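You operate a simulated robot arm through the tools that you are given. There is no shell and no other tool. Be economical: measure what you need, move in short steps, check, and stop when the job is done.

You are at the controls of a simulated robot arm. One attempt, no reset.

JOB
Take the blue block and put it on top of the grey module. Then take the small green tray and leave it on top of the white module. Then open the cloths drawer, take the yellow puck from the long blue tray and put it in the inside of the cloths drawer, then shut the drawer. Then open the tray drawer. Keep to this order.

The check looks at the end state, three seconds after you hand in, the way a careful person would. Anything else that was tipped, shoved, dropped, spilled or broken makes it a failure.

ROBOT AND FRAMES
A 7-joint arm with a vacuum gripper on a trunk, on a base that drives. Base frame: it is fixed to the floor where the robot stands at the start and does not move with it; the origin is under the middle of the robot, x ahead of it, y to its left, z up; the surface under the hand at the start is at about z = 0.76. Lengths are in m, angles in rad, forces in N, time in s.
With the tool pointing down near the work surface it reaches from about 0.1 to 0.64 m from the robot's upright axis, wherever it stands. Its first joint turns from -2.007 to 2.007 rad. Places, roughly: blue block (5x5x2 cm) [0.5, -0.1, 0.8]; cloths drawer [0, 4.3, 0.6]; grey module [-1, -2.25, 0.75]; inside of the cloths drawer [0, 4.4, 0.6]; puck [0.5, 2.75, 0.75]; small green tray (13x10x3 cm) [-1.1, -2.4, 0.7]; tray drawer [2.8, 1.8, 1.2]; white module [-0.75, -2.25, 0.75]. Payload 2.55 kg.
Tool frame: the origin (TCP) lies in the middle of the cups' lips, and z points out of the cups. The gripper has 1 cup of 0.044 m across, covering 0.044 by 0.044 m (tool x, y); the bellows give 0.02 m. With the vacuum on, a cup seals on a smooth face that it is pressed against (1 to 4 N); it does not hold porous or soft things. The pull reaches 55 N.
Orientation is that of the tool frame in the base frame, as a unit quaternion [w, x, y, z]. With the cups facing straight down, the tool's x points along the base's -x, its y along +y and its z along -z.

CONTROLS
- The arm moves only by the tool nudge_tool. Its argument "steps" is a list of rows, each an object of numbers (a shift or turn left out is 0, a gripper value left out holds the last): "dx", "dy", "dz": the shift along the base's x, y, z in m; "ax", "ay", "az": the turn, a rotation vector about the base's x, y, z in degrees; "vac": the vacuum: 1 switches it on, 0 off. In form: [{"dx": .., "dy": .., "dz": .., "ax": .., "ay": .., "az": .., "vac": ..}, ...]. A call has 1 to 12 rows; each row is the pose to reach, as a shift and turn from the pose commanded when the call began. Rows are played at 5 a second. More than 0.05 m and 0.15 rad between two rows, or a gripper value outside its range, and nothing of the call is played. A pose out of reach is approached as far as the arm can. The call stops where the force on the tool passes 40 N (or 10 N more than at its start, if that is more) or the arm is blocked; 0.2 s more then pass. The pull builds up within a second once a cup has sealed. Time passes only in rows, and 0.2 s behind the last, so rows that repeat a pose give it time. The reply holds the time, the measured pose of the TCP, the force on the tool along the base axes and the pull of the vacuum, in the units named above and with some noise, with the torque about the TCP (base axes, N m) and any sound that the robot's microphone picked up.
- Cameras (640 x 400 px; columns grow to the right, rows downward): "scene" is now at [0.0108, 0.1561, 1.721]; the picture's right is [-0.29, -0.96, 0.00], its down [-0.78, 0.24, -0.58] and it looks along [0.55, -0.17, -0.82] (base axes); focal length 265 px, centre (320, 200). "wrist" rides on the gripper at [0.081, 0.006, -0.173] in the tool frame; the picture's right is [-0.08, 1.00, 0.00], its down [-0.89, -0.07, -0.45] and it looks along [-0.44, -0.04, 0.90] (tool axes); focal length 256 px, centre (320, 200). There is no depth. A picture from a camera that has moved, and an enlarged one, comes with that camera's place and axes in the base frame and with its lens.
- grab_frame(camera): a new picture of that camera. It takes no simulated time.
- move_column(by): slides the trunk up (or, below 0, down) by that many m; the arm and the scene camera ride with it, the base frame stays. It gives what a move gives, with no picture.
- steer(legs): drives the robot by 1 to 6 legs, each [ahead, left, turn to the left] in m, m and rad, along the robot's own axes; the way and the turn of a leg run together, so that a leg with both is an arc; at most 1.5 m and 3.142 rad a leg. The arm and the cameras ride along, it lands a little off, and it stops where it bumps. It gives what a move gives.
- pan_tilt(pan, tilt): turns the head with the scene camera to pan (to the left, within 2.705 rad either way) and tilt (down, from -0.506 to 1.204), counted from straight ahead of the robot. It gives what a move gives.
- close_up(camera, box): a new picture of the part [left, top, right, bottom] of that camera's present view, enlarged. It takes no simulated time.
- job_done(): hands the job in; it is judged then, once.

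Go step by step. Nothing tells you exact positions but the pictures and the camera data: compare them with the known pose of the tool, close in by small moves and look again before you grip or let go. The budget is 165 turns and 128 pictures, counting those below and the enlarged ones. Unless the task says otherwise, let go and move clear before handing in, and close with one line.

The tools are called as name(argument=value, ...) on one line, values as JSON. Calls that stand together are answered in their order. nudge_tool: Moves the arm, as the interface text tells. Its arguments: {"type":"object","properties":{"steps":{"type":"array","items":{"type":"object","properties":{"dx":{"type":"number"},"dy":{"type":"number"},"dz":{"type":"number"},"ax":{"type":"number"},"ay":{"type":"number"},"az":{"type":"number"},"vac":{"type":"number"}}}}},"required":["steps"]} The other tools are called the same way: move_column (by) slides the trunk up or down; steer (legs) drives the base; pan_tilt (pan, tilt) turns the head that bears the scene camera; grab_frame (camera) takes a picture; close_up (camera, box) takes an enlarged picture of a part of a camera's view; job_done () hands the job in.

At the start:

```text
clock: 0.0
ee_pos: [0.4429, -0.1584, 0.9899]
orientation: [0.0, 0.0, 1.0, 0.0]
ft_force: [0.2, 0.5, 0.3]
ft_torque: [0.02, 0.02, 0.0]
pull: 0.1
trunk travel left (down, up): [-0.825, 0.165]
robot x, y, heading: [-0.0036, 0.0013, 0.003]
head pan, tilt: [-0.297, 0.955]
```

scene: 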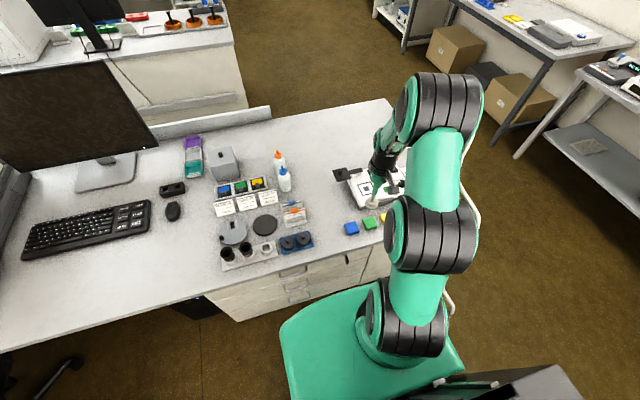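
wrist: 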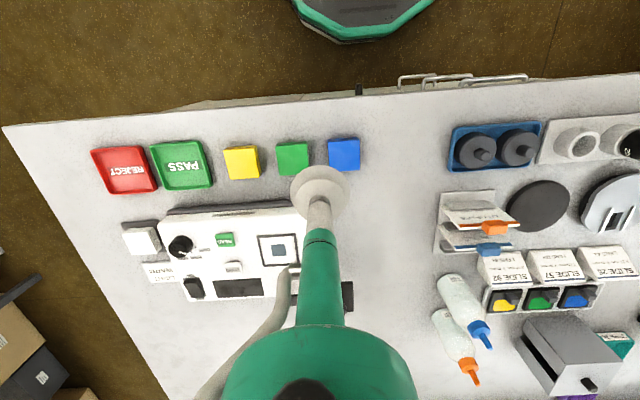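

The blue block sits left of the tool in the wrist picture, at about (0.474, -0.128), with its top near z 0.78. I'll move over it and come partway down.

nudge_tool(steps=[{"dx": 0.031, "dy": 0.03, "dz": 0}, {"dx": 0.031, "dy": 0.03, "dz": -0.04}, {"dx": 0.031, "dy": 0.03, "dz": -0.08}, {"dx": 0.031, "dy": 0.03, "dz": -0.12}, {"dx": 0.031, "dy": 0.03, "dz": -0.15}, {"dx": 0.031, "dy": 0.03, "dz": -0.15}])

grab_frame(camera="wrist")

```text
clock: 1.4
ee_pos: [0.4734, -0.1282, 0.8375]
orientation: [0.0, -0.001, 1.0, 0.0]
ft_force: [0.2, -0.2, 0.0]
ft_torque: [0.01, -0.04, 0.02]
pull: 0.0
trunk travel left (down, up): [-0.825, 0.165]
robot x, y, heading: [0.0023, -0.0009, -0.001]
head pan, tilt: [-0.297, 0.955]
```

```text
125 pictures are left
camera wrist: at [0.3933, -0.1228, 1.011], right [0.08, 1.0, 0.0], down [0.89, -0.07, 0.45], along [0.44, -0.04, -0.9], focal length 256 px, centre (320, 200)
```

wrist: 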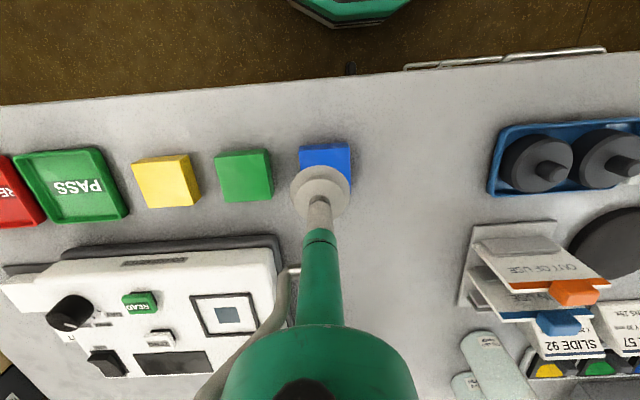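

The block's centre works out at about (0.475, -0.1255), so the tool is nearly over it. I'll come down onto it with the vacuum on.

nudge_tool(steps=[{"dx": 0.001, "dy": 0.003, "dz": -0.03, "vac": 1}, {"dx": 0.001, "dy": 0.003, "dz": -0.045}, {"dx": 0.001, "dy": 0.003, "dz": -0.053}, {"dx": 0.001, "dy": 0.003, "dz": -0.058}, {"dx": 0.001, "dy": 0.003, "dz": -0.061}, {"dx": 0.001, "dy": 0.003, "dz": -0.061}, {"dx": 0.001, "dy": 0.003, "dz": -0.061}])

```text
clock: 3.0
ee_pos: [0.474, -0.1244, 0.7788]
orientation: [0.002, 0.0, 1.0, -0.001]
ft_force: [-1.7, 0.9, 13.0]
ft_torque: [0.06, -0.09, 0.03]
pull: 54.6
trunk travel left (down, up): [-0.825, 0.165]
robot x, y, heading: [-0.0002, 0.0024, 0.001]
head pan, tilt: [-0.297, 0.955]
```

It sealed. I'll lift the block and check it, then look around.

nudge_tool(steps=[{"dz": 0.03}, {"dz": 0.07}, {"dz": 0.11}, {"dz": 0.15}, {"dz": 0.19}, {"dz": 0.23}, {"dz": 0.23}])

grab_frame(camera="wrist")

pan_tilt(pan=-1.9, tilt=0.6)

grab_frame(camera="scene")

```text
clock: 4.6
ee_pos: [0.4737, -0.1249, 1.0079]
orientation: [-0.001, 0.0, 1.0, 0.0]
ft_force: [-0.2, 0.3, -1.2]
ft_torque: [0.01, -0.05, 0.0]
pull: 55.1
trunk travel left (down, up): [-0.825, 0.165]
robot x, y, heading: [0.0042, 0.0028, 0.001]
head pan, tilt: [-0.297, 0.955]
```

```text
124 pictures are left
camera wrist: at [0.3946, -0.119, 1.1802], right [0.08, 1.0, 0.0], down [0.89, -0.07, 0.44], along [0.44, -0.03, -0.9], focal length 256 px, centre (320, 200)
```

wrist: 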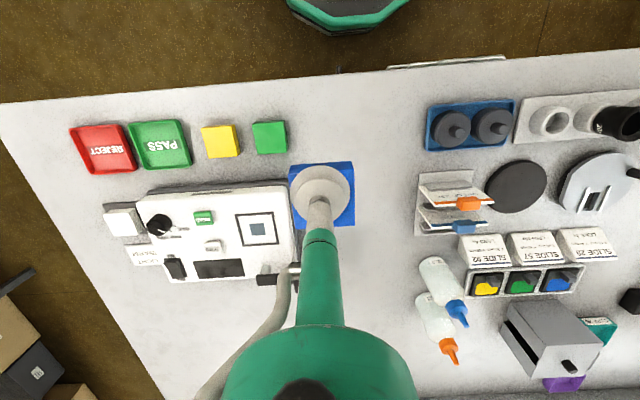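

```text
clock: 6.3
ee_pos: [0.4754, -0.1251, 1.0071]
orientation: [-0.001, -0.001, 1.0, 0.0]
ft_force: [-0.9, -0.5, -0.3]
ft_torque: [0.0, -0.07, 0.02]
pull: 54.6
trunk travel left (down, up): [-0.825, 0.165]
robot x, y, heading: [0.0045, 0.0024, 0.003]
head pan, tilt: [-1.901, 0.6]
```

```text
123 pictures are left
camera scene: at [-0.0874, 0.0937, 1.7498], right [-0.95, 0.32, 0.0], down [0.18, 0.53, -0.82], along [-0.27, -0.78, -0.57], focal length 265 px, centre (320, 200)
```

scene: 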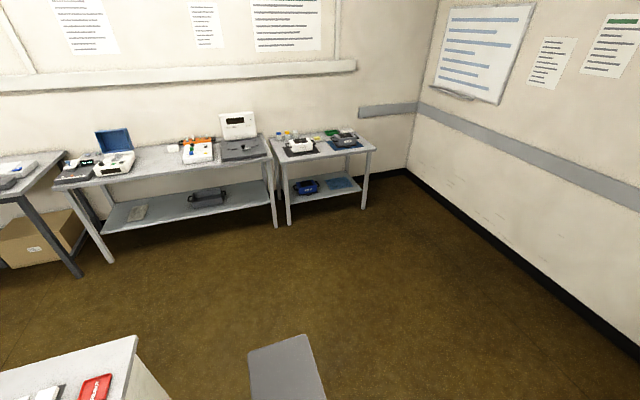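

The small table in the corner is the one with the modules. I'll enlarge it.

close_up(camera="scene", box=[250, 110, 390, 230])

```text
3.33 times, centred on (320, 170) of scene
camera zoom: at [-0.0874, 0.0937, 1.7498], right [-0.95, 0.32, 0.0], down [0.18, 0.53, -0.82], along [-0.27, -0.78, -0.57], focal length 884 px, centre (320, 300)
```

zoom: 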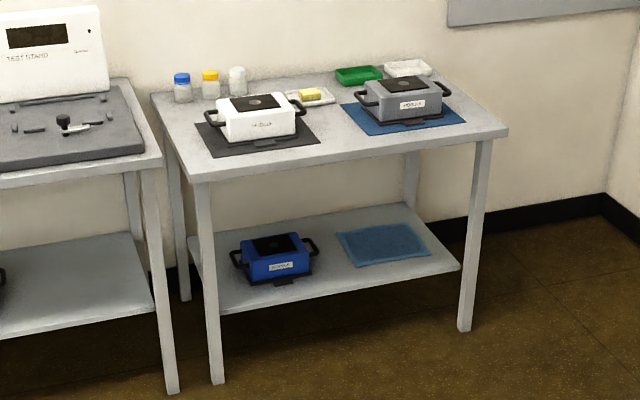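

I'll check behind the robot before backing off from the desk.

pan_tilt(pan=-2.7, tilt=0.8)

grab_frame(camera="scene")

pan_tilt(pan=2.7, tilt=0.6)

grab_frame(camera="scene")

pan_tilt(pan=1.4, tilt=0.4)

grab_frame(camera="scene")

pan_tilt(pan=0.4, tilt=0.4)

grab_frame(camera="scene")

```text
clock: 7.4
ee_pos: [0.4738, -0.1254, 1.0082]
orientation: [0.0, 0.0, 1.0, 0.0]
ft_force: [0.3, -0.7, -0.7]
ft_torque: [0.0, -0.06, -0.01]
pull: 55.3
trunk travel left (down, up): [-0.825, 0.165]
robot x, y, heading: [-0.0035, -0.0017, 0.003]
head pan, tilt: [-2.7, 0.799]
```

```text
121 pictures are left
camera scene: at [-0.1317, 0.1428, 1.7329], right [-0.43, 0.9, 0.0], down [0.65, 0.31, -0.7], along [-0.63, -0.3, -0.72], focal length 265 px, centre (320, 200)
```

scene: 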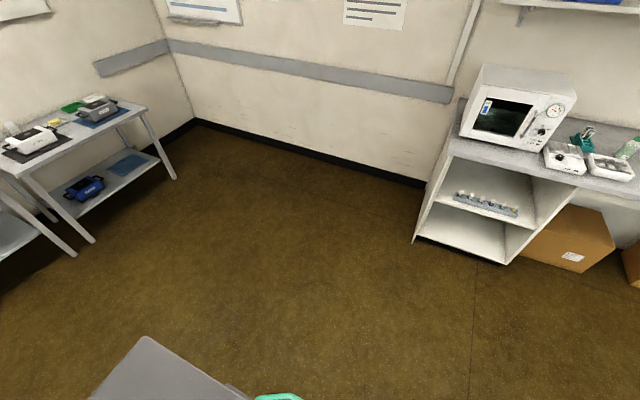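

```text
clock: 11.6
ee_pos: [0.4747, -0.1246, 1.0077]
orientation: [0.0, 0.0, 1.0, 0.0]
ft_force: [-1.1, -0.4, -0.5]
ft_torque: [-0.04, -0.08, -0.04]
pull: 54.7
trunk travel left (down, up): [-0.825, 0.165]
robot x, y, heading: [0.0007, 0.0015, 0.002]
head pan, tilt: [2.7, 0.6]
```

```text
120 pictures are left
camera scene: at [-0.1387, 0.2152, 1.7498], right [0.43, 0.9, 0.0], down [0.51, -0.24, -0.82], along [-0.75, 0.35, -0.57], focal length 265 px, centre (320, 200)
```

scene: 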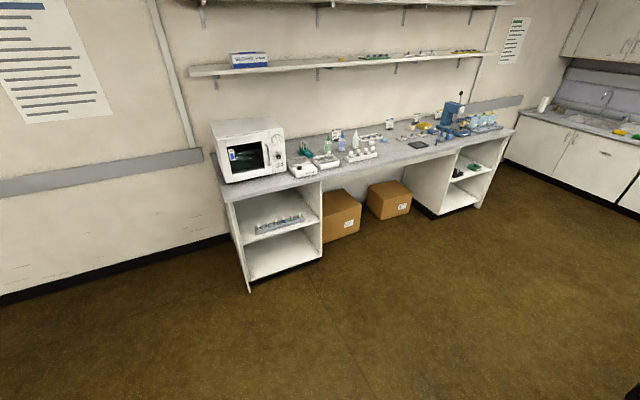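

```text
clock: 13.1
ee_pos: [0.4745, -0.125, 1.007]
orientation: [-0.001, 0.0, 1.0, 0.0]
ft_force: [0.3, -0.2, -2.2]
ft_torque: [0.01, -0.07, -0.02]
pull: 55.2
trunk travel left (down, up): [-0.825, 0.165]
robot x, y, heading: [0.0012, -0.0018, 0.0]
head pan, tilt: [1.4, 0.4]
```

```text
119 pictures are left
camera scene: at [-0.0431, 0.2687, 1.768], right [0.99, -0.17, 0.0], down [-0.07, -0.38, -0.92], along [0.16, 0.91, -0.39], focal length 265 px, centre (320, 200)
```

scene: 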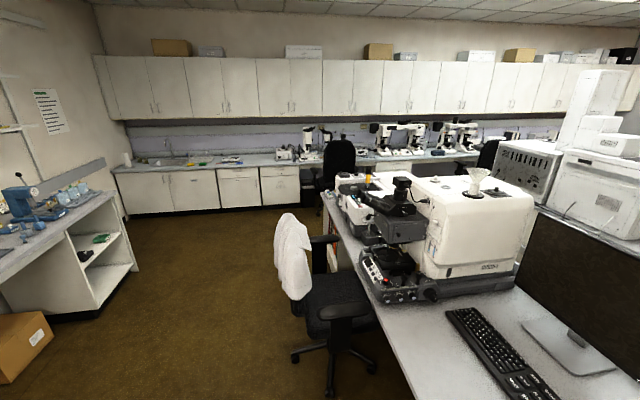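

```text
clock: 14.3
ee_pos: [0.4754, -0.1247, 1.0076]
orientation: [0.0, 0.0, 1.0, 0.001]
ft_force: [-0.4, 0.2, -1.9]
ft_torque: [0.01, -0.04, -0.03]
pull: 55.1
trunk travel left (down, up): [-0.825, 0.165]
robot x, y, heading: [-0.0036, -0.0047, 0.0]
head pan, tilt: [0.4, 0.4]
```

```text
118 pictures are left
camera scene: at [0.0265, 0.2135, 1.768], right [0.39, -0.92, 0.0], down [-0.36, -0.15, -0.92], along [0.85, 0.36, -0.39], focal length 265 px, centre (320, 200)
```

scene: 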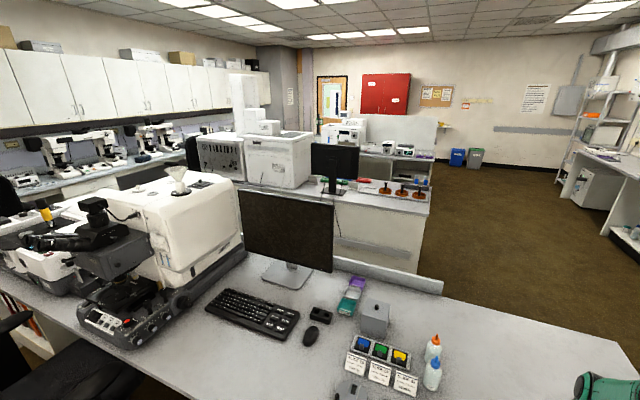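

I've got the layout. I'll back off from the desk, turn right toward the corner table and stop short of it.

steer(legs=[[-0.5, 0, 0], [0, 0, -1.571], [1.1, -0.45, 0]])

pan_tilt(pan=0, tilt=0.8)

grab_frame(camera="scene")

grab_frame(camera="wrist")

```text
clock: 26.8
ee_pos: [-1.1031, -1.5706, 1.0081]
orientation: [0.0, 0.713, 0.701, 0.0]
ft_force: [-0.1, 0.2, -1.2]
ft_torque: [-0.05, -0.01, 0.01]
pull: 55.1
trunk travel left (down, up): [-0.825, 0.165]
robot x, y, heading: [-0.9721, -1.0996, -1.586]
head pan, tilt: [0.4, 0.4]
```

```text
clock: 27.7
ee_pos: [-1.1037, -1.5706, 1.0081]
orientation: [0.0, 0.712, 0.702, 0.0]
ft_force: [-0.2, -0.6, -1.3]
ft_torque: [-0.08, 0.03, -0.02]
pull: 54.5
trunk travel left (down, up): [-0.825, 0.165]
robot x, y, heading: [-0.97, -1.1002, -1.586]
head pan, tilt: [0.0, 0.799]
```

```text
117 pictures are left
camera scene: at [-0.7932, -1.1201, 1.733], right [-1.0, 0.02, 0.0], down [0.01, 0.72, -0.7], along [-0.01, -0.7, -0.72], focal length 265 px, centre (320, 200)
```

scene: 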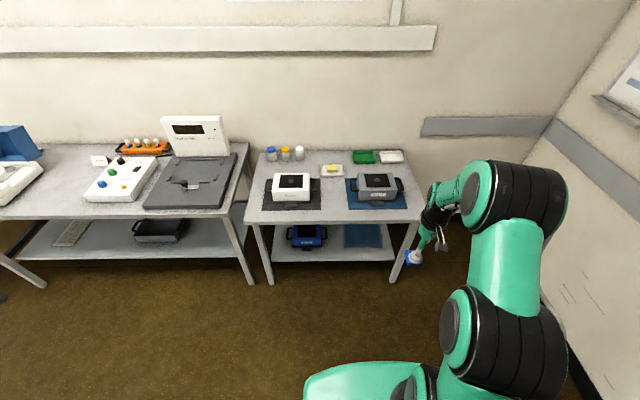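

```text
116 pictures are left
camera wrist: at [-1.0952, -1.4899, 1.1802], right [1.0, -0.09, 0.0], down [-0.08, -0.89, 0.45], along [-0.04, -0.44, -0.9], focal length 256 px, centre (320, 200)
```

wrist: 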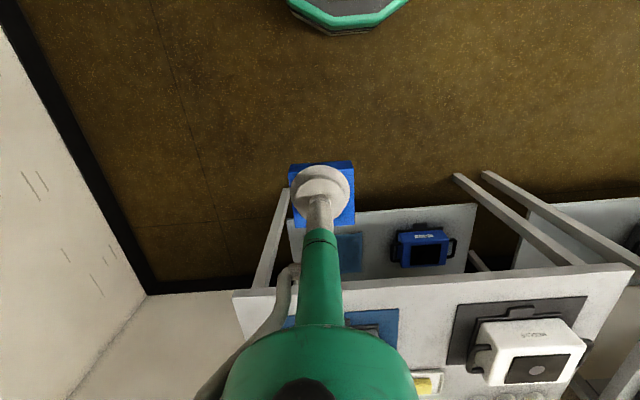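

The table's front edge is at y≈-1.98, the grey module near x -1.1 and the white one near x -0.65. The green tray lies far back, near y -2.45. I'll look down at the robot's own base to see how close it can get.

pan_tilt(pan=-0.3, tilt=1.2)

grab_frame(camera="scene")

```text
clock: 28.6
ee_pos: [-1.1031, -1.5693, 1.0073]
orientation: [0.001, 0.713, 0.701, 0.0]
ft_force: [-0.2, -0.6, -1.3]
ft_torque: [-0.03, 0.02, -0.04]
pull: 55.1
trunk travel left (down, up): [-0.825, 0.165]
robot x, y, heading: [-0.9689, -1.0951, -1.588]
head pan, tilt: [-0.3, 1.201]
```

```text
115 pictures are left
camera scene: at [-0.8094, -1.0926, 1.7053], right [-0.95, 0.31, 0.0], down [0.29, 0.89, -0.36], along [-0.11, -0.35, -0.93], focal length 265 px, centre (320, 200)
```

scene: 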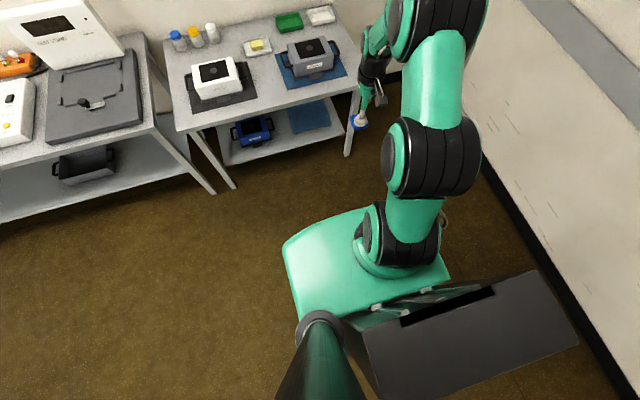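

The base is a low octagon reaching about 0.28 m ahead of centre, so I can go to about y -1.65. I'll drive up with the block held high over the table and look again.

steer(legs=[[0.45, -0.05, 0.015]])

pan_tilt(pan=-0.1, tilt=1.0)

grab_frame(camera="scene")

grab_frame(camera="wrist")

```text
clock: 31.3
ee_pos: [-1.15, -2.0179, 1.007]
orientation: [0.0, 0.708, 0.706, 0.0]
ft_force: [-0.3, 0.3, -1.5]
ft_torque: [-0.07, 0.04, 0.01]
pull: 54.8
trunk travel left (down, up): [-0.825, 0.165]
robot x, y, heading: [-1.026, -1.5438, -1.576]
head pan, tilt: [-0.3, 1.201]
```

```text
clock: 32.0
ee_pos: [-1.151, -2.0171, 1.008]
orientation: [0.001, 0.708, 0.707, 0.0]
ft_force: [1.1, -0.3, -1.6]
ft_torque: [-0.05, -0.03, -0.01]
pull: 54.9
trunk travel left (down, up): [-0.825, 0.165]
robot x, y, heading: [-1.025, -1.5405, -1.568]
head pan, tilt: [-0.099, 1.0]
```

```text
114 pictures are left
camera scene: at [-0.8541, -1.5521, 1.7178], right [-0.99, 0.1, 0.0], down [0.09, 0.84, -0.54], along [-0.05, -0.54, -0.84], focal length 265 px, centre (320, 200)
```

scene: 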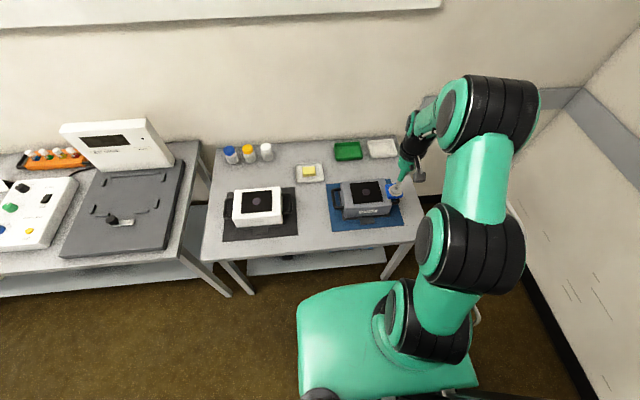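

```text
113 pictures are left
camera wrist: at [-1.1438, -1.9377, 1.1802], right [1.0, -0.08, 0.0], down [-0.07, -0.89, 0.45], along [-0.04, -0.44, -0.9], focal length 256 px, centre (320, 200)
```

wrist: 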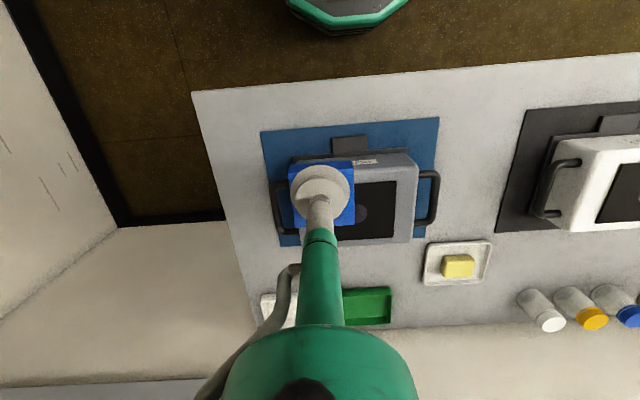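

The grey module's top centre is at about (-1.105, -2.14). I'll move the block over it, come down partway and look.

nudge_tool(steps=[{"dx": 0.02, "dy": -0.04}, {"dx": 0.04, "dy": -0.08}, {"dx": 0.046, "dy": -0.12}, {"dx": 0.046, "dy": -0.12, "dz": -0.04}, {"dx": 0.046, "dy": -0.12, "dz": -0.08}, {"dx": 0.046, "dy": -0.12, "dz": -0.08}])

grab_frame(camera="wrist")

close_up(camera="scene", box=[300, 120, 440, 240])

```text
clock: 33.4
ee_pos: [-1.1044, -2.1374, 0.9268]
orientation: [0.001, 0.708, 0.707, 0.0]
ft_force: [0.7, 1.6, -0.6]
ft_torque: [-0.08, 0.01, 0.01]
pull: 55.1
trunk travel left (down, up): [-0.825, 0.165]
robot x, y, heading: [-1.0245, -1.5471, -1.57]
head pan, tilt: [-0.099, 1.0]
```

```text
112 pictures are left
camera wrist: at [-1.0976, -2.0572, 1.0997], right [1.0, -0.08, 0.0], down [-0.07, -0.89, 0.45], along [-0.04, -0.44, -0.89], focal length 256 px, centre (320, 200)
```

wrist: 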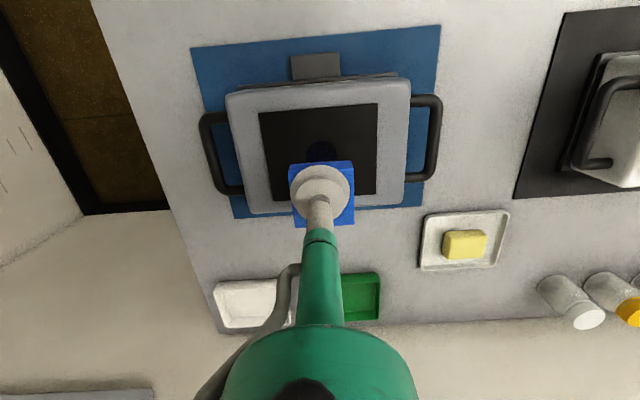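

```text
3.33 times, centred on (370, 180) of scene
camera zoom: at [-0.854, -1.5514, 1.7178], right [-0.99, 0.1, 0.0], down [0.08, 0.84, -0.54], along [-0.05, -0.54, -0.84], focal length 884 px, centre (153, 267)
```

zoom: 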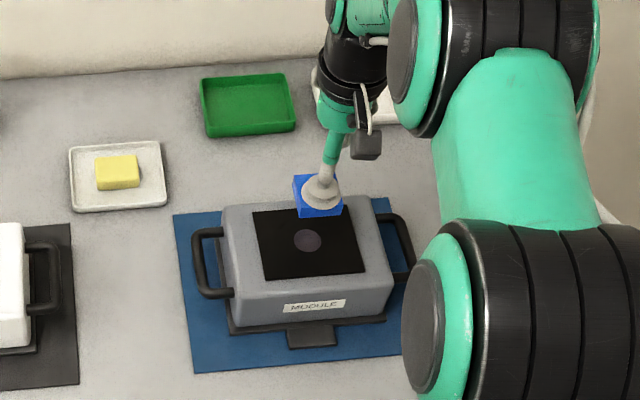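

The block lines up with the module's centre within a centimetre. I'll lower it in small steps and watch the force.

nudge_tool(steps=[{"dz": -0.03}, {"dz": -0.05}, {"dz": -0.058}, {"dz": -0.064}, {"dz": -0.068}, {"dz": -0.068}])

close_up(camera="scene", box=[320, 150, 420, 230])

```text
clock: 34.8
ee_pos: [-1.1055, -2.1377, 0.8589]
orientation: [0.0, 0.707, 0.707, 0.0]
ft_force: [0.1, 0.0, -1.5]
ft_torque: [-0.01, 0.03, 0.0]
pull: 54.8
trunk travel left (down, up): [-0.825, 0.165]
robot x, y, heading: [-1.0226, -1.5425, -1.576]
head pan, tilt: [-0.099, 1.0]
```

```text
5.00 times, centred on (370, 190) of scene
camera zoom: at [-0.8541, -1.5523, 1.7178], right [-0.99, 0.1, 0.0], down [0.08, 0.84, -0.54], along [-0.05, -0.54, -0.84], focal length 1327 px, centre (70, 250)
```

zoom: 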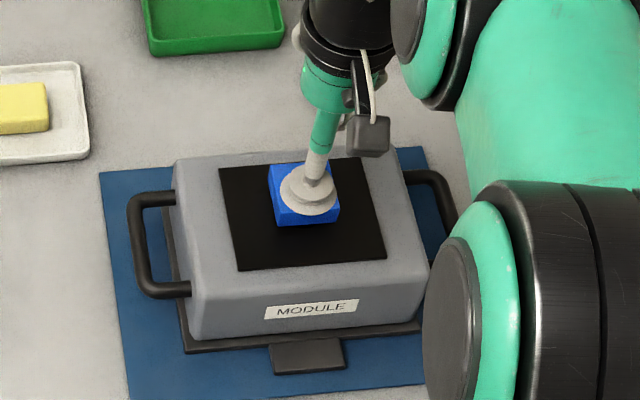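

No contact yet, and the block is well placed. I'll keep lowering in finer steps.

nudge_tool(steps=[{"dz": -0.003}, {"dz": -0.006}, {"dz": -0.009}, {"dz": -0.012}, {"dz": -0.012}])

```text
clock: 36.0
ee_pos: [-1.1041, -2.1379, 0.8513]
orientation: [0.002, 0.708, 0.706, -0.003]
ft_force: [0.0, 2.9, 21.5]
ft_torque: [0.03, -0.04, 0.0]
pull: 54.7
trunk travel left (down, up): [-0.825, 0.165]
robot x, y, heading: [-1.0228, -1.5439, -1.573]
head pan, tilt: [-0.099, 1.0]
```

Contact, so the module top is at z≈0.83. I'll ease off the press, release and lift straight up.

nudge_tool(steps=[{"dz": 0.006}, {"dz": 0.006, "vac": 0}, {"dz": 0.006}, {"dz": 0.006}, {"dz": 0.008}, {"dz": 0.012}, {"dz": 0.02}, {"dz": 0.05}, {"dz": 0.09}, {"dz": 0.13}])

grab_frame(camera="wrist")

close_up(camera="scene", box=[300, 120, 440, 240])

```text
clock: 38.2
ee_pos: [-1.1058, -2.1377, 0.9778]
orientation: [-0.001, 0.708, 0.707, 0.001]
ft_force: [-0.9, 0.2, -0.3]
ft_torque: [0.0, -0.02, -0.01]
pull: 0.1
trunk travel left (down, up): [-0.825, 0.165]
robot x, y, heading: [-1.025, -1.5434, -1.573]
head pan, tilt: [-0.099, 1.0]
```

```text
109 pictures are left
camera wrist: at [-1.0987, -2.0577, 1.1509], right [1.0, -0.08, 0.0], down [-0.07, -0.89, 0.44], along [-0.04, -0.44, -0.9], focal length 256 px, centre (320, 200)
```

wrist: 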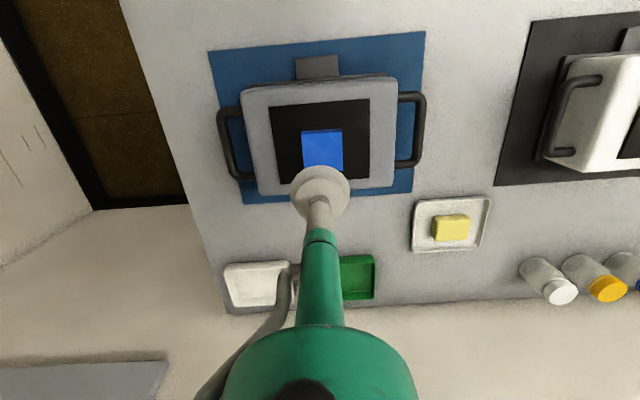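

```text
3.33 times, centred on (370, 180) of scene
camera zoom: at [-0.854, -1.5516, 1.7177], right [-0.99, 0.1, 0.0], down [0.08, 0.84, -0.54], along [-0.05, -0.54, -0.84], focal length 884 px, centre (153, 267)
```

zoom: 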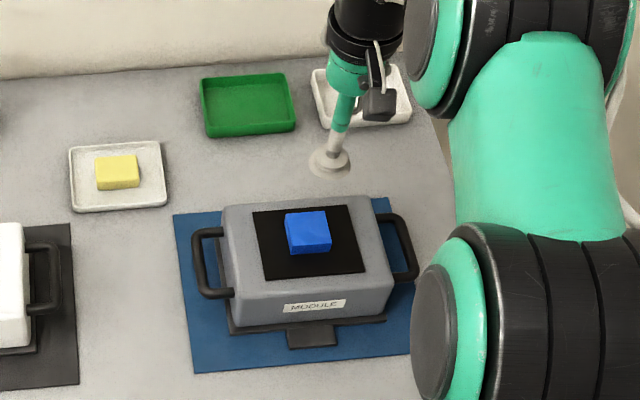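

The block sits flat in the middle of the grey module. The green tray is at about (-1.08, -2.42), which is far. I'll raise the arm, creep the base forward and lower the trunk to gain reach.

nudge_tool(steps=[{"dz": 0.04}, {"dz": 0.08}, {"dz": 0.12}, {"dz": 0.16}, {"dz": 0.2}, {"dz": 0.2}])

steer(legs=[[0.1, 0, 0]])

grab_frame(camera="wrist")

pan_tilt(pan=0.1, tilt=1.2)

grab_frame(camera="scene")

```text
clock: 39.6
ee_pos: [-1.0971, -2.0794, 1.0989]
orientation: [0.004, 0.708, 0.707, -0.005]
ft_force: [-0.3, -0.3, 0.0]
ft_torque: [0.03, 0.01, -0.01]
pull: 0.0
out of reach, approached as far as the arm can: row 2, 3, 4, 5, 6
trunk travel left (down, up): [-0.825, 0.165]
robot x, y, heading: [-1.0276, -1.5446, -1.579]
head pan, tilt: [-0.099, 1.0]
```

```text
clock: 40.7
ee_pos: [-1.0954, -2.1786, 1.0987]
orientation: [0.003, 0.707, 0.707, -0.004]
ft_force: [0.0, -0.2, -0.3]
ft_torque: [0.04, -0.01, 0.03]
pull: 0.0
trunk travel left (down, up): [-0.825, 0.165]
robot x, y, heading: [-1.0227, -1.6444, -1.567]
head pan, tilt: [-0.099, 1.0]
```

```text
107 pictures are left
camera wrist: at [-1.0885, -2.0965, 1.2706], right [1.0, -0.08, 0.0], down [-0.07, -0.89, 0.46], along [-0.04, -0.46, -0.89], focal length 256 px, centre (320, 200)
```

wrist: 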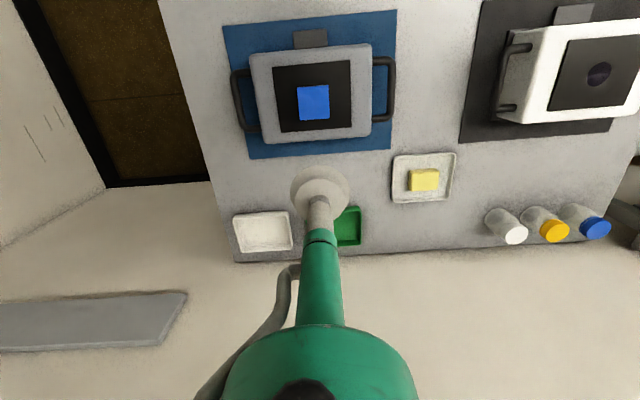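

```text
clock: 41.5
ee_pos: [-1.0961, -2.1775, 1.0987]
orientation: [0.005, 0.707, 0.707, -0.006]
ft_force: [0.2, 0.3, -0.8]
ft_torque: [-0.04, -0.02, 0.01]
pull: 0.2
trunk travel left (down, up): [-0.825, 0.165]
robot x, y, heading: [-1.0205, -1.641, -1.571]
head pan, tilt: [0.099, 1.201]
```

```text
106 pictures are left
camera scene: at [-0.8418, -1.6373, 1.7052], right [-1.0, -0.1, 0.0], down [-0.09, 0.93, -0.36], along [0.04, -0.36, -0.93], focal length 265 px, centre (320, 200)
```

scene: 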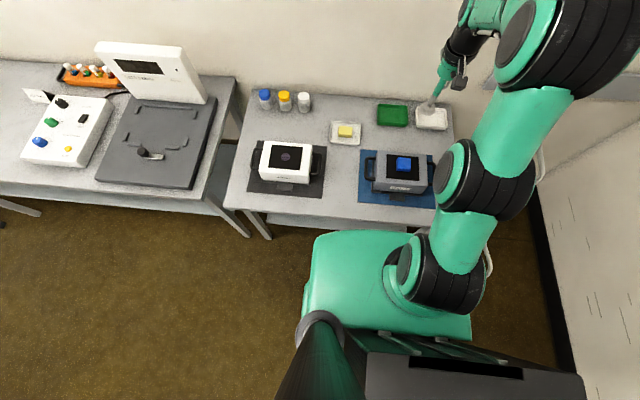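

Raising the arm costs reach, so the tool-down limit is about 0.64 m. The base would have to go slightly under the table. I'll back off and look at my own base with the tilted wrist camera, to see whether it clears the lower shelf.

steer(legs=[[-0.6, 0, 0]])

nudge_tool(steps=[{"dy": 0.03, "dz": -0.04, "ax": 7}, {"dy": 0.06, "dz": -0.08, "ax": 14}, {"dy": 0.09, "dz": -0.12, "ax": 21}, {"dy": 0.12, "dz": -0.16, "ax": 28}, {"dy": 0.15, "dz": -0.2, "ax": 35}, {"dy": 0.15, "dz": -0.24, "ax": 40}, {"dy": 0.15, "dz": -0.28, "ax": 40}, {"dy": 0.15, "dz": -0.32, "ax": 40}, {"dy": 0.15, "dz": -0.36, "ax": 40}])

grab_frame(camera="wrist")

```text
clock: 44.9
ee_pos: [-1.0941, -1.5805, 1.0998]
orientation: [0.004, 0.706, 0.708, -0.005]
ft_force: [0.4, -0.1, -0.6]
ft_torque: [0.02, -0.03, -0.01]
pull: 0.1
trunk travel left (down, up): [-0.825, 0.165]
robot x, y, heading: [-1.0225, -1.0445, -1.569]
head pan, tilt: [0.099, 1.201]
```

```text
clock: 46.9
ee_pos: [-1.0878, -1.3792, 0.7424]
orientation: [-0.229, 0.668, 0.67, 0.227]
ft_force: [-0.2, 0.0, 0.6]
ft_torque: [-0.02, 0.01, -0.03]
pull: 0.1
out of reach, approached as far as the arm can: row 1, 2, 3, 4, 5, 6, 7, 8, 9
trunk travel left (down, up): [-0.825, 0.165]
robot x, y, heading: [-1.0262, -1.0458, -1.572]
head pan, tilt: [0.099, 1.201]
```

```text
105 pictures are left
camera wrist: at [-1.0811, -1.4212, 0.9287], right [1.0, -0.06, -0.05], down [-0.07, -0.98, -0.19], along [-0.04, 0.19, -0.98], focal length 256 px, centre (320, 200)
```

wrist: 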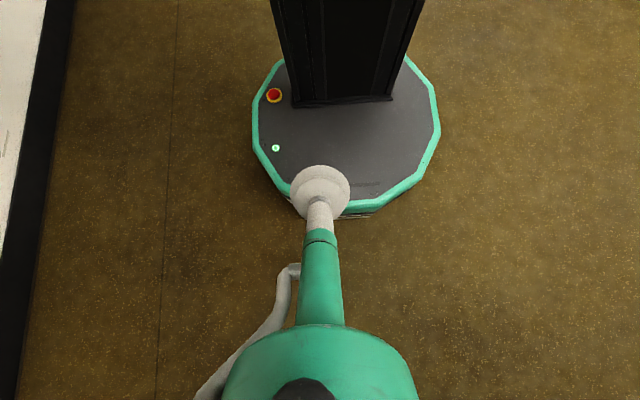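

The base is a disc of about 0.265 m radius, with its top at z≈0.25. Next I'll tip the wrist outward and lower the trunk to see the table's front legs and the lower shelf edge.

nudge_tool(steps=[{"ax": -8}, {"ax": -16}, {"ax": -24}, {"ax": -32}, {"ax": -40}, {"ax": -48}, {"ax": -56}, {"ax": -64}, {"ax": -72}, {"ax": -80}, {"ax": -80}])

move_column(by=-0.4)

grab_frame(camera="wrist")

grab_frame(camera="scene")

```text
clock: 49.2
ee_pos: [-1.0888, -1.3802, 0.7426]
orientation: [0.245, 0.662, 0.663, -0.248]
ft_force: [-0.7, -0.3, -0.2]
ft_torque: [0.01, 0.02, -0.02]
pull: 0.1
out of reach, approached as far as the arm can: row 5
trunk travel left (down, up): [-0.825, 0.165]
robot x, y, heading: [-1.0241, -1.0456, -1.571]
head pan, tilt: [0.099, 1.201]
```

```text
clock: 53.1
ee_pos: [-1.0878, -1.3796, 0.3434]
orientation: [0.245, 0.663, 0.663, -0.247]
ft_force: [-0.8, -0.2, 0.3]
ft_torque: [0.0, -0.01, 0.01]
pull: 0.1
trunk travel left (down, up): [-0.425, 0.565]
robot x, y, heading: [-1.0226, -1.0441, -1.572]
head pan, tilt: [0.099, 1.201]
```

```text
104 pictures are left
camera wrist: at [-1.0816, -1.2059, 0.4214], right [1.0, -0.06, 0.05], down [-0.07, -0.39, 0.92], along [-0.04, -0.92, -0.39], focal length 256 px, centre (320, 200)
```

wrist: 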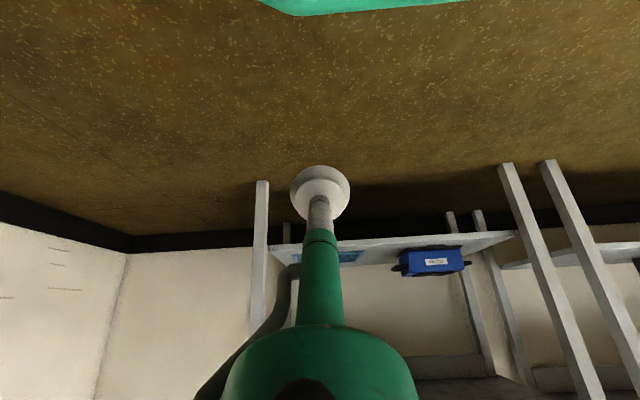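

```text
103 pictures are left
camera scene: at [-0.8421, -1.0399, 1.3052], right [-0.99, -0.1, 0.0], down [-0.09, 0.93, -0.36], along [0.04, -0.36, -0.93], focal length 265 px, centre (320, 200)
```

scene: 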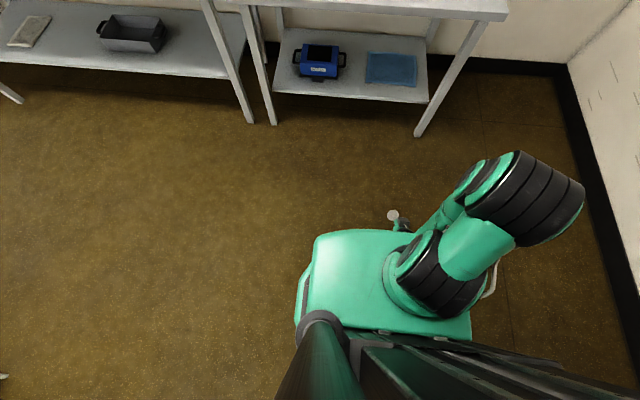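

The shelf's front edge is at y≈-2.02, about as high as my base. The robot can go to y≈-1.74, and the tray is then just about reachable. I'll restore the trunk and tool, then drive in.

move_column(by=0.4)

nudge_tool(steps=[{"dz": 0.05, "ax": 8}, {"dz": 0.1, "ax": 16}, {"dz": 0.15, "ax": 24}, {"dz": 0.2, "ax": 32}, {"dz": 0.25, "ax": 40}, {"dz": 0.25, "ax": 40}])

steer(legs=[[0.63, -0.055, 0]])

pan_tilt(pan=-0.1, tilt=1.0)

grab_frame(camera="scene")

grab_frame(camera="wrist")

```text
clock: 56.9
ee_pos: [-1.088, -1.3793, 0.7433]
orientation: [0.246, 0.662, 0.663, -0.247]
ft_force: [0.5, 0.2, -0.6]
ft_torque: [-0.01, -0.03, 0.0]
pull: 0.1
trunk travel left (down, up): [-0.825, 0.165]
robot x, y, heading: [-1.027, -1.0466, -1.57]
head pan, tilt: [0.099, 1.201]
```

```text
clock: 58.0
ee_pos: [-1.062, -1.3137, 0.9019]
orientation: [0.039, 0.699, 0.714, 0.004]
ft_force: [-1.8, 3.5, -121.9]
ft_torque: [-13.69, 0.37, 0.24]
pull: 0.0
out of reach, approached as far as the arm can: row 5
trunk travel left (down, up): [-0.825, 0.165]
robot x, y, heading: [-1.0252, -1.0449, -1.57]
head pan, tilt: [0.099, 1.201]
stopped in row 5: the force on the tool passed its limit at 237 N (the readings are from after the stop); the commanded pose is now the measured one
```

```text
clock: 58.7
ee_pos: [-1.0618, -1.316, 0.9028]
orientation: [0.041, 0.699, 0.714, 0.004]
ft_force: [0.3, -0.2, -5.8]
ft_torque: [-0.71, 0.08, -0.02]
pull: 0.0
trunk travel left (down, up): [-0.825, 0.165]
robot x, y, heading: [-1.0254, -1.0496, -1.567]
head pan, tilt: [0.099, 1.201]
stopped in leg 1: the force on the tool passed its limit at 135 N (the readings are from after the stop); the commanded pose is now the measured one
```

```text
clock: 59.4
ee_pos: [-1.0618, -1.3157, 0.9028]
orientation: [0.041, 0.698, 0.715, 0.004]
ft_force: [1.5, -1.8, -9.2]
ft_torque: [-0.72, 0.22, -0.11]
pull: 0.0
trunk travel left (down, up): [-0.825, 0.165]
robot x, y, heading: [-1.0264, -1.048, -1.57]
head pan, tilt: [-0.099, 1.0]
```

```text
102 pictures are left
camera scene: at [-0.8546, -1.0552, 1.7177], right [-1.0, 0.1, 0.0], down [0.08, 0.84, -0.54], along [-0.05, -0.54, -0.84], focal length 265 px, centre (320, 200)
```

scene: 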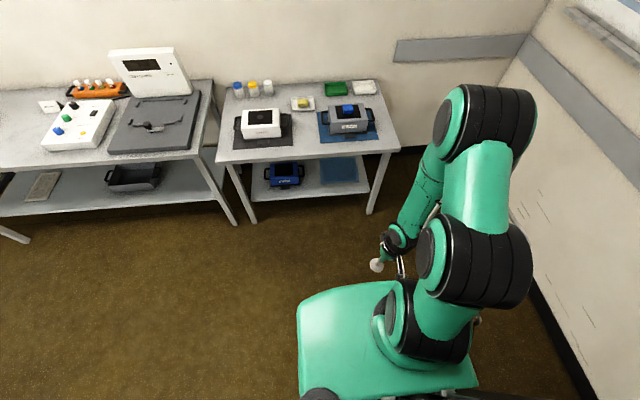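

```text
101 pictures are left
camera wrist: at [-1.0673, -1.2266, 1.0706], right [1.0, -0.05, 0.07], down [-0.08, -0.87, 0.49], along [0.03, -0.49, -0.87], focal length 256 px, centre (320, 200)
```

wrist: 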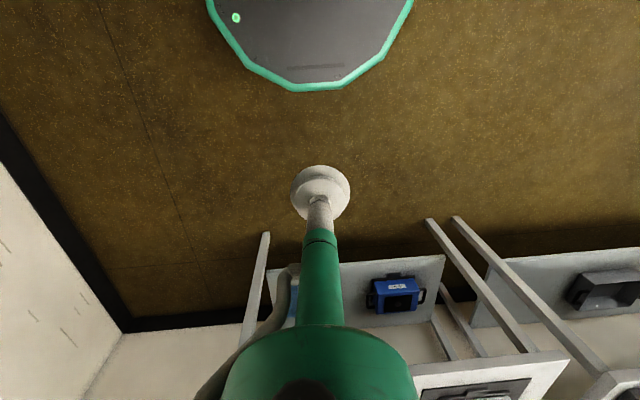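

The wrist folded into its own arm when I brought it so close in. Nothing else was touched. I'll move it outward away from the arm in small steps.

nudge_tool(steps=[{"dy": -0.02, "dz": -0.01}, {"dy": -0.05, "dz": -0.01}, {"dy": -0.08, "dz": -0.01}, {"dy": -0.12, "dz": -0.01}, {"dy": -0.15, "dz": 0}])

```text
clock: 60.6
ee_pos: [-1.0523, -1.4726, 0.9025]
orientation: [0.058, 0.741, 0.668, 0.011]
ft_force: [-1.2, 1.9, 0.4]
ft_torque: [-0.2, -0.22, -0.01]
pull: 0.1
trunk travel left (down, up): [-0.825, 0.165]
robot x, y, heading: [-1.0236, -1.0472, -1.569]
head pan, tilt: [-0.099, 1.0]
```

I'm clear. Now I'll straighten the tool to point straight down and move it out a bit.

nudge_tool(steps=[{"dy": -0.01, "dz": 0.02, "ax": 1.9, "ay": 2.8, "az": 2.9}, {"dy": -0.03, "dz": 0.05, "ax": 3.8, "ay": 5.6, "az": 5.9}, {"dy": -0.05, "dz": 0.08, "ax": 3.8, "ay": 5.6, "az": 5.9}, {"dy": -0.05, "dz": 0.08, "ax": 3.8, "ay": 5.6, "az": 5.9}])

```text
clock: 61.6
ee_pos: [-1.0473, -1.4704, 0.9041]
orientation: [0.039, 0.685, 0.727, -0.017]
ft_force: [-0.5, 0.3, 0.2]
ft_torque: [0.02, -0.01, -0.01]
pull: 0.0
out of reach, approached as far as the arm can: row 1, 2, 3, 4
trunk travel left (down, up): [-0.825, 0.165]
robot x, y, heading: [-1.0251, -1.0436, -1.566]
head pan, tilt: [-0.099, 1.0]
```

The arm seems to be near a joint limit here. I'll steer toward the pose it started in, a bit to the right, lower and farther out.

nudge_tool(steps=[{"dx": -0.03, "dz": -0.04}, {"dx": -0.06, "dz": -0.08}, {"dx": -0.1, "dy": -0.02, "dz": -0.12}, {"dx": -0.1, "dy": -0.04, "dz": -0.12}, {"dx": -0.1, "dy": -0.04, "dz": -0.12}])

grab_frame(camera="scene")

```text
refused: row 3 steps farther than a row can; nothing moved
```

```text
100 pictures are left
camera scene: at [-0.8542, -1.055, 1.7177], right [-1.0, 0.1, 0.0], down [0.08, 0.84, -0.54], along [-0.05, -0.54, -0.84], focal length 265 px, centre (320, 200)
```

scene: 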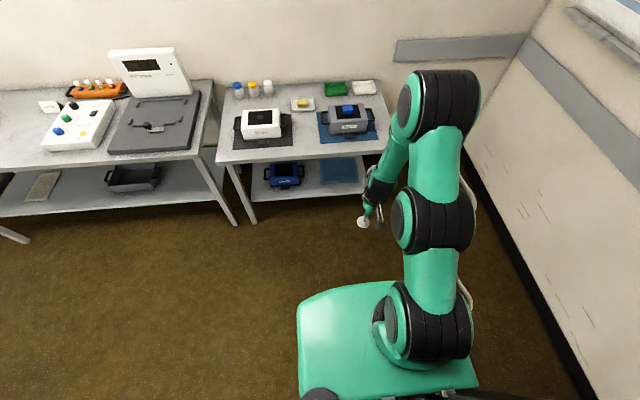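

nudge_tool(steps=[{"dx": -0.02, "dz": -0.03}, {"dx": -0.04, "dz": -0.06}, {"dx": -0.06, "dy": -0.01, "dz": -0.09}, {"dx": -0.08, "dy": -0.02, "dz": -0.12}, {"dx": -0.1, "dy": -0.03, "dz": -0.12}, {"dx": -0.1, "dy": -0.03, "dz": -0.12}])

```text
clock: 63.0
ee_pos: [-1.1491, -1.5018, 0.7818]
orientation: [0.038, 0.685, 0.727, -0.017]
ft_force: [-0.9, -0.5, -1.3]
ft_torque: [0.01, 0.02, 0.02]
pull: 0.0
trunk travel left (down, up): [-0.825, 0.165]
robot x, y, heading: [-1.0281, -1.0451, -1.569]
head pan, tilt: [-0.099, 1.0]
```

The arm follows again. Now I'll straighten the orientation and rise.

nudge_tool(steps=[{"ax": 4.45, "ay": 1.7, "az": -3.4}, {"ax": 4.45, "ay": 1.7, "az": -3.4, "dz": 0.04}, {"ax": 4.45, "ay": 1.7, "az": -3.4, "dz": 0.08}, {"ax": 4.45, "ay": 1.7, "az": -3.4, "dz": 0.12}, {"ax": 4.45, "ay": 1.7, "az": -3.4, "dz": 0.16}, {"ax": 4.45, "ay": 1.7, "az": -3.4, "dz": 0.2}, {"ax": 4.45, "ay": 1.7, "az": -3.4, "dz": 0.2}])

```text
clock: 64.6
ee_pos: [-1.168, -1.4995, 0.9821]
orientation: [-0.036, 0.666, 0.745, -0.018]
ft_force: [5.0, -0.6, -0.9]
ft_torque: [0.15, 0.76, -0.07]
pull: 0.2
out of reach, approached as far as the arm can: row 1, 2, 3, 4, 5
trunk travel left (down, up): [-0.825, 0.165]
robot x, y, heading: [-1.0253, -1.0467, -1.569]
head pan, tilt: [-0.099, 1.0]
```

Something is odd here: slight side force and the orientation is off. I'll look.

close_up(camera="scene", box=[320, 60, 520, 380])

grab_frame(camera="wrist")

```text
1.25 times, centred on (420, 220) of scene
camera zoom: at [-0.8548, -1.0567, 1.7178], right [-1.0, 0.1, 0.0], down [0.08, 0.84, -0.54], along [-0.05, -0.54, -0.84], focal length 332 px, centre (195, 175)
```

zoom: 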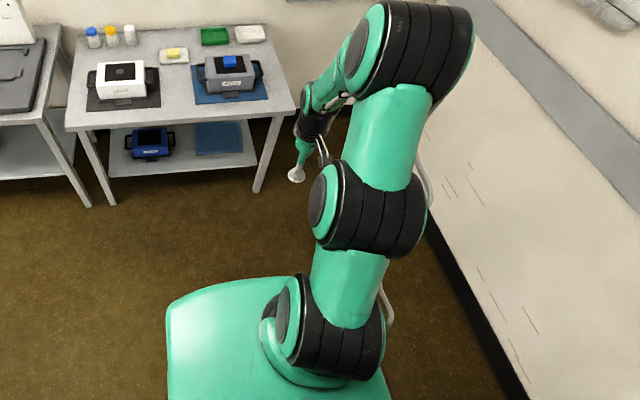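

```text
98 pictures are left
camera wrist: at [-1.1572, -1.4219, 1.157], right [1.0, 0.03, -0.08], down [0.06, -0.9, 0.42], along [-0.05, -0.43, -0.9], focal length 256 px, centre (320, 200)
```

wrist: 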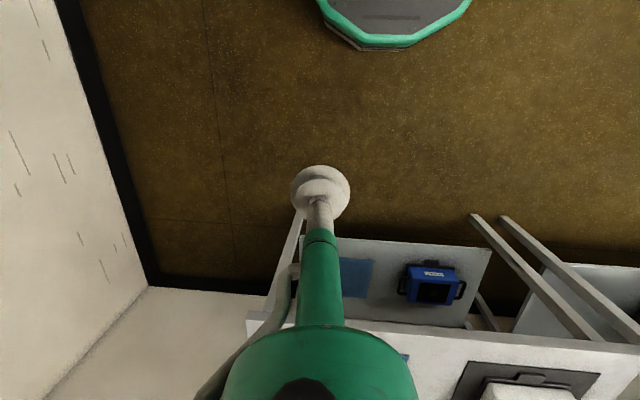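

The gripper is close to the arm's elbow here. I'll move it out and to the left, away from the elbow, while straightening it.

nudge_tool(steps=[{"dx": 0.02, "dy": -0.02}, {"dx": 0.05, "dy": -0.05, "dz": -0.01}, {"dx": 0.08, "dy": -0.07, "dz": -0.03, "ax": -0.7, "ay": -2.2, "az": -3.2}, {"dx": 0.1, "dy": -0.08, "dz": -0.05, "ax": -1.5, "ay": -4.4, "az": -6.4}, {"dx": 0.1, "dy": -0.08, "dz": -0.05, "ax": -1.5, "ay": -4.4, "az": -6.4}])

```text
clock: 65.8
ee_pos: [-1.0485, -1.5817, 0.9311]
orientation: [0.038, 0.745, 0.666, 0.018]
ft_force: [0.9, 1.3, 0.3]
ft_torque: [-0.03, 0.03, -0.02]
pull: 0.1
trunk travel left (down, up): [-0.825, 0.165]
robot x, y, heading: [-1.0235, -1.0485, -1.568]
head pan, tilt: [-0.099, 1.0]
```

The measured pose was lagging the commanded one, so my correction overshot. I'll undo it.

nudge_tool(steps=[{"ax": 1.5, "ay": 4.4, "az": 6.4}, {"ax": 1.5, "ay": 4.4, "az": 6.4}, {"ax": 1.5, "ay": 4.4, "az": 6.4}])

```text
clock: 66.6
ee_pos: [-1.0484, -1.5809, 0.9314]
orientation: [-0.001, 0.707, 0.707, 0.0]
ft_force: [0.2, 0.9, 0.5]
ft_torque: [0.03, -0.02, -0.02]
pull: 0.1
trunk travel left (down, up): [-0.825, 0.165]
robot x, y, heading: [-1.0252, -1.0475, -1.568]
head pan, tilt: [-0.099, 1.0]
```

The tool is straight again. I'll drive in to about y -1.70 in line with the tray.

steer(legs=[[0.65, -0.05, 0]])

grab_frame(camera="wrist")

grab_frame(camera="scene")

```text
clock: 70.2
ee_pos: [-1.0996, -2.2367, 0.9328]
orientation: [0.0, 0.708, 0.706, 0.0]
ft_force: [-0.1, 0.3, 0.6]
ft_torque: [-0.01, -0.02, 0.04]
pull: 0.0
trunk travel left (down, up): [-0.825, 0.165]
robot x, y, heading: [-1.0771, -1.7031, -1.577]
head pan, tilt: [-0.099, 1.0]
```

```text
97 pictures are left
camera wrist: at [-1.093, -2.1569, 1.1047], right [1.0, -0.08, 0.0], down [-0.07, -0.89, 0.45], along [-0.04, -0.44, -0.9], focal length 256 px, centre (320, 200)
```

wrist: 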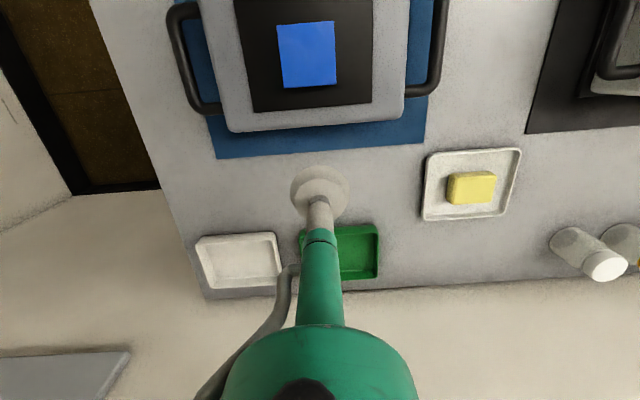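

```text
96 pictures are left
camera scene: at [-0.9048, -1.7114, 1.7178], right [-0.99, 0.1, 0.0], down [0.08, 0.84, -0.54], along [-0.05, -0.54, -0.84], focal length 265 px, centre (320, 200)
```

scene: 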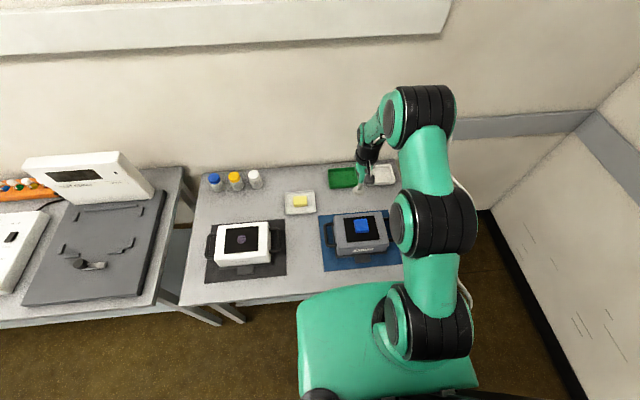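

The tray's centre is at about (-1.083, -2.413). I'll creep 3 cm more, come down behind the module to z≈0.82, and reach out to see how far it gets.

steer(legs=[[0.03, 0, 0.005]])

nudge_tool(steps=[{"dx": 0.016, "dy": -0.03, "dz": -0.03}, {"dx": 0.016, "dy": -0.04, "dz": -0.07}, {"dx": 0.016, "dy": -0.06, "dz": -0.11}, {"dx": 0.016, "dy": -0.1, "dz": -0.11}, {"dx": 0.016, "dy": -0.135, "dz": -0.11}, {"dx": 0.016, "dy": -0.135, "dz": -0.11}])

grab_frame(camera="wrist")

close_up(camera="scene", box=[300, 130, 440, 240])

```text
clock: 71.1
ee_pos: [-1.0961, -2.2676, 0.9328]
orientation: [0.001, 0.706, 0.708, -0.001]
ft_force: [0.2, -0.4, -0.1]
ft_torque: [0.01, 0.0, 0.02]
pull: 0.0
trunk travel left (down, up): [-0.825, 0.165]
robot x, y, heading: [-1.074, -1.7336, -1.567]
head pan, tilt: [-0.099, 1.0]
```

```text
clock: 72.5
ee_pos: [-1.0817, -2.3885, 0.8225]
orientation: [0.001, 0.707, 0.708, 0.0]
ft_force: [-0.3, -0.4, 0.2]
ft_torque: [0.02, 0.01, 0.03]
pull: 0.0
out of reach, approached as far as the arm can: row 5, 6
trunk travel left (down, up): [-0.825, 0.165]
robot x, y, heading: [-1.0752, -1.7331, -1.567]
head pan, tilt: [-0.099, 1.0]
```

```text
95 pictures are left
camera wrist: at [-1.0748, -2.3081, 0.9952], right [1.0, -0.08, 0.0], down [-0.07, -0.89, 0.45], along [-0.03, -0.45, -0.89], focal length 256 px, centre (320, 200)
```

wrist: 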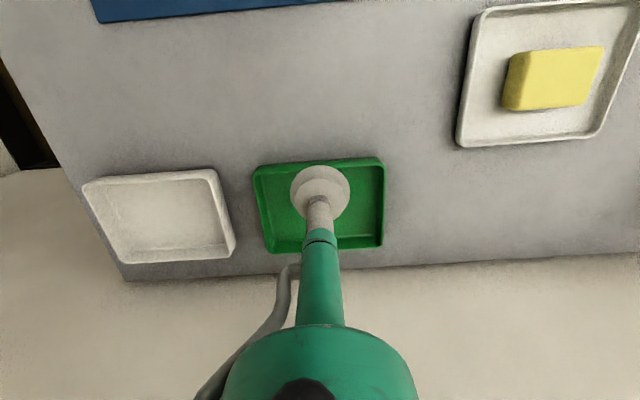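

```text
3.64 times, centred on (370, 185) of scene
camera zoom: at [-0.9047, -1.7394, 1.7178], right [-1.0, 0.1, 0.0], down [0.08, 0.84, -0.54], along [-0.05, -0.54, -0.84], focal length 965 px, centre (138, 254)
```

zoom: 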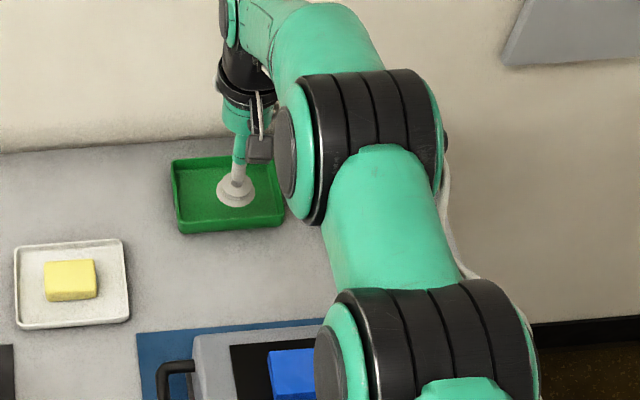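

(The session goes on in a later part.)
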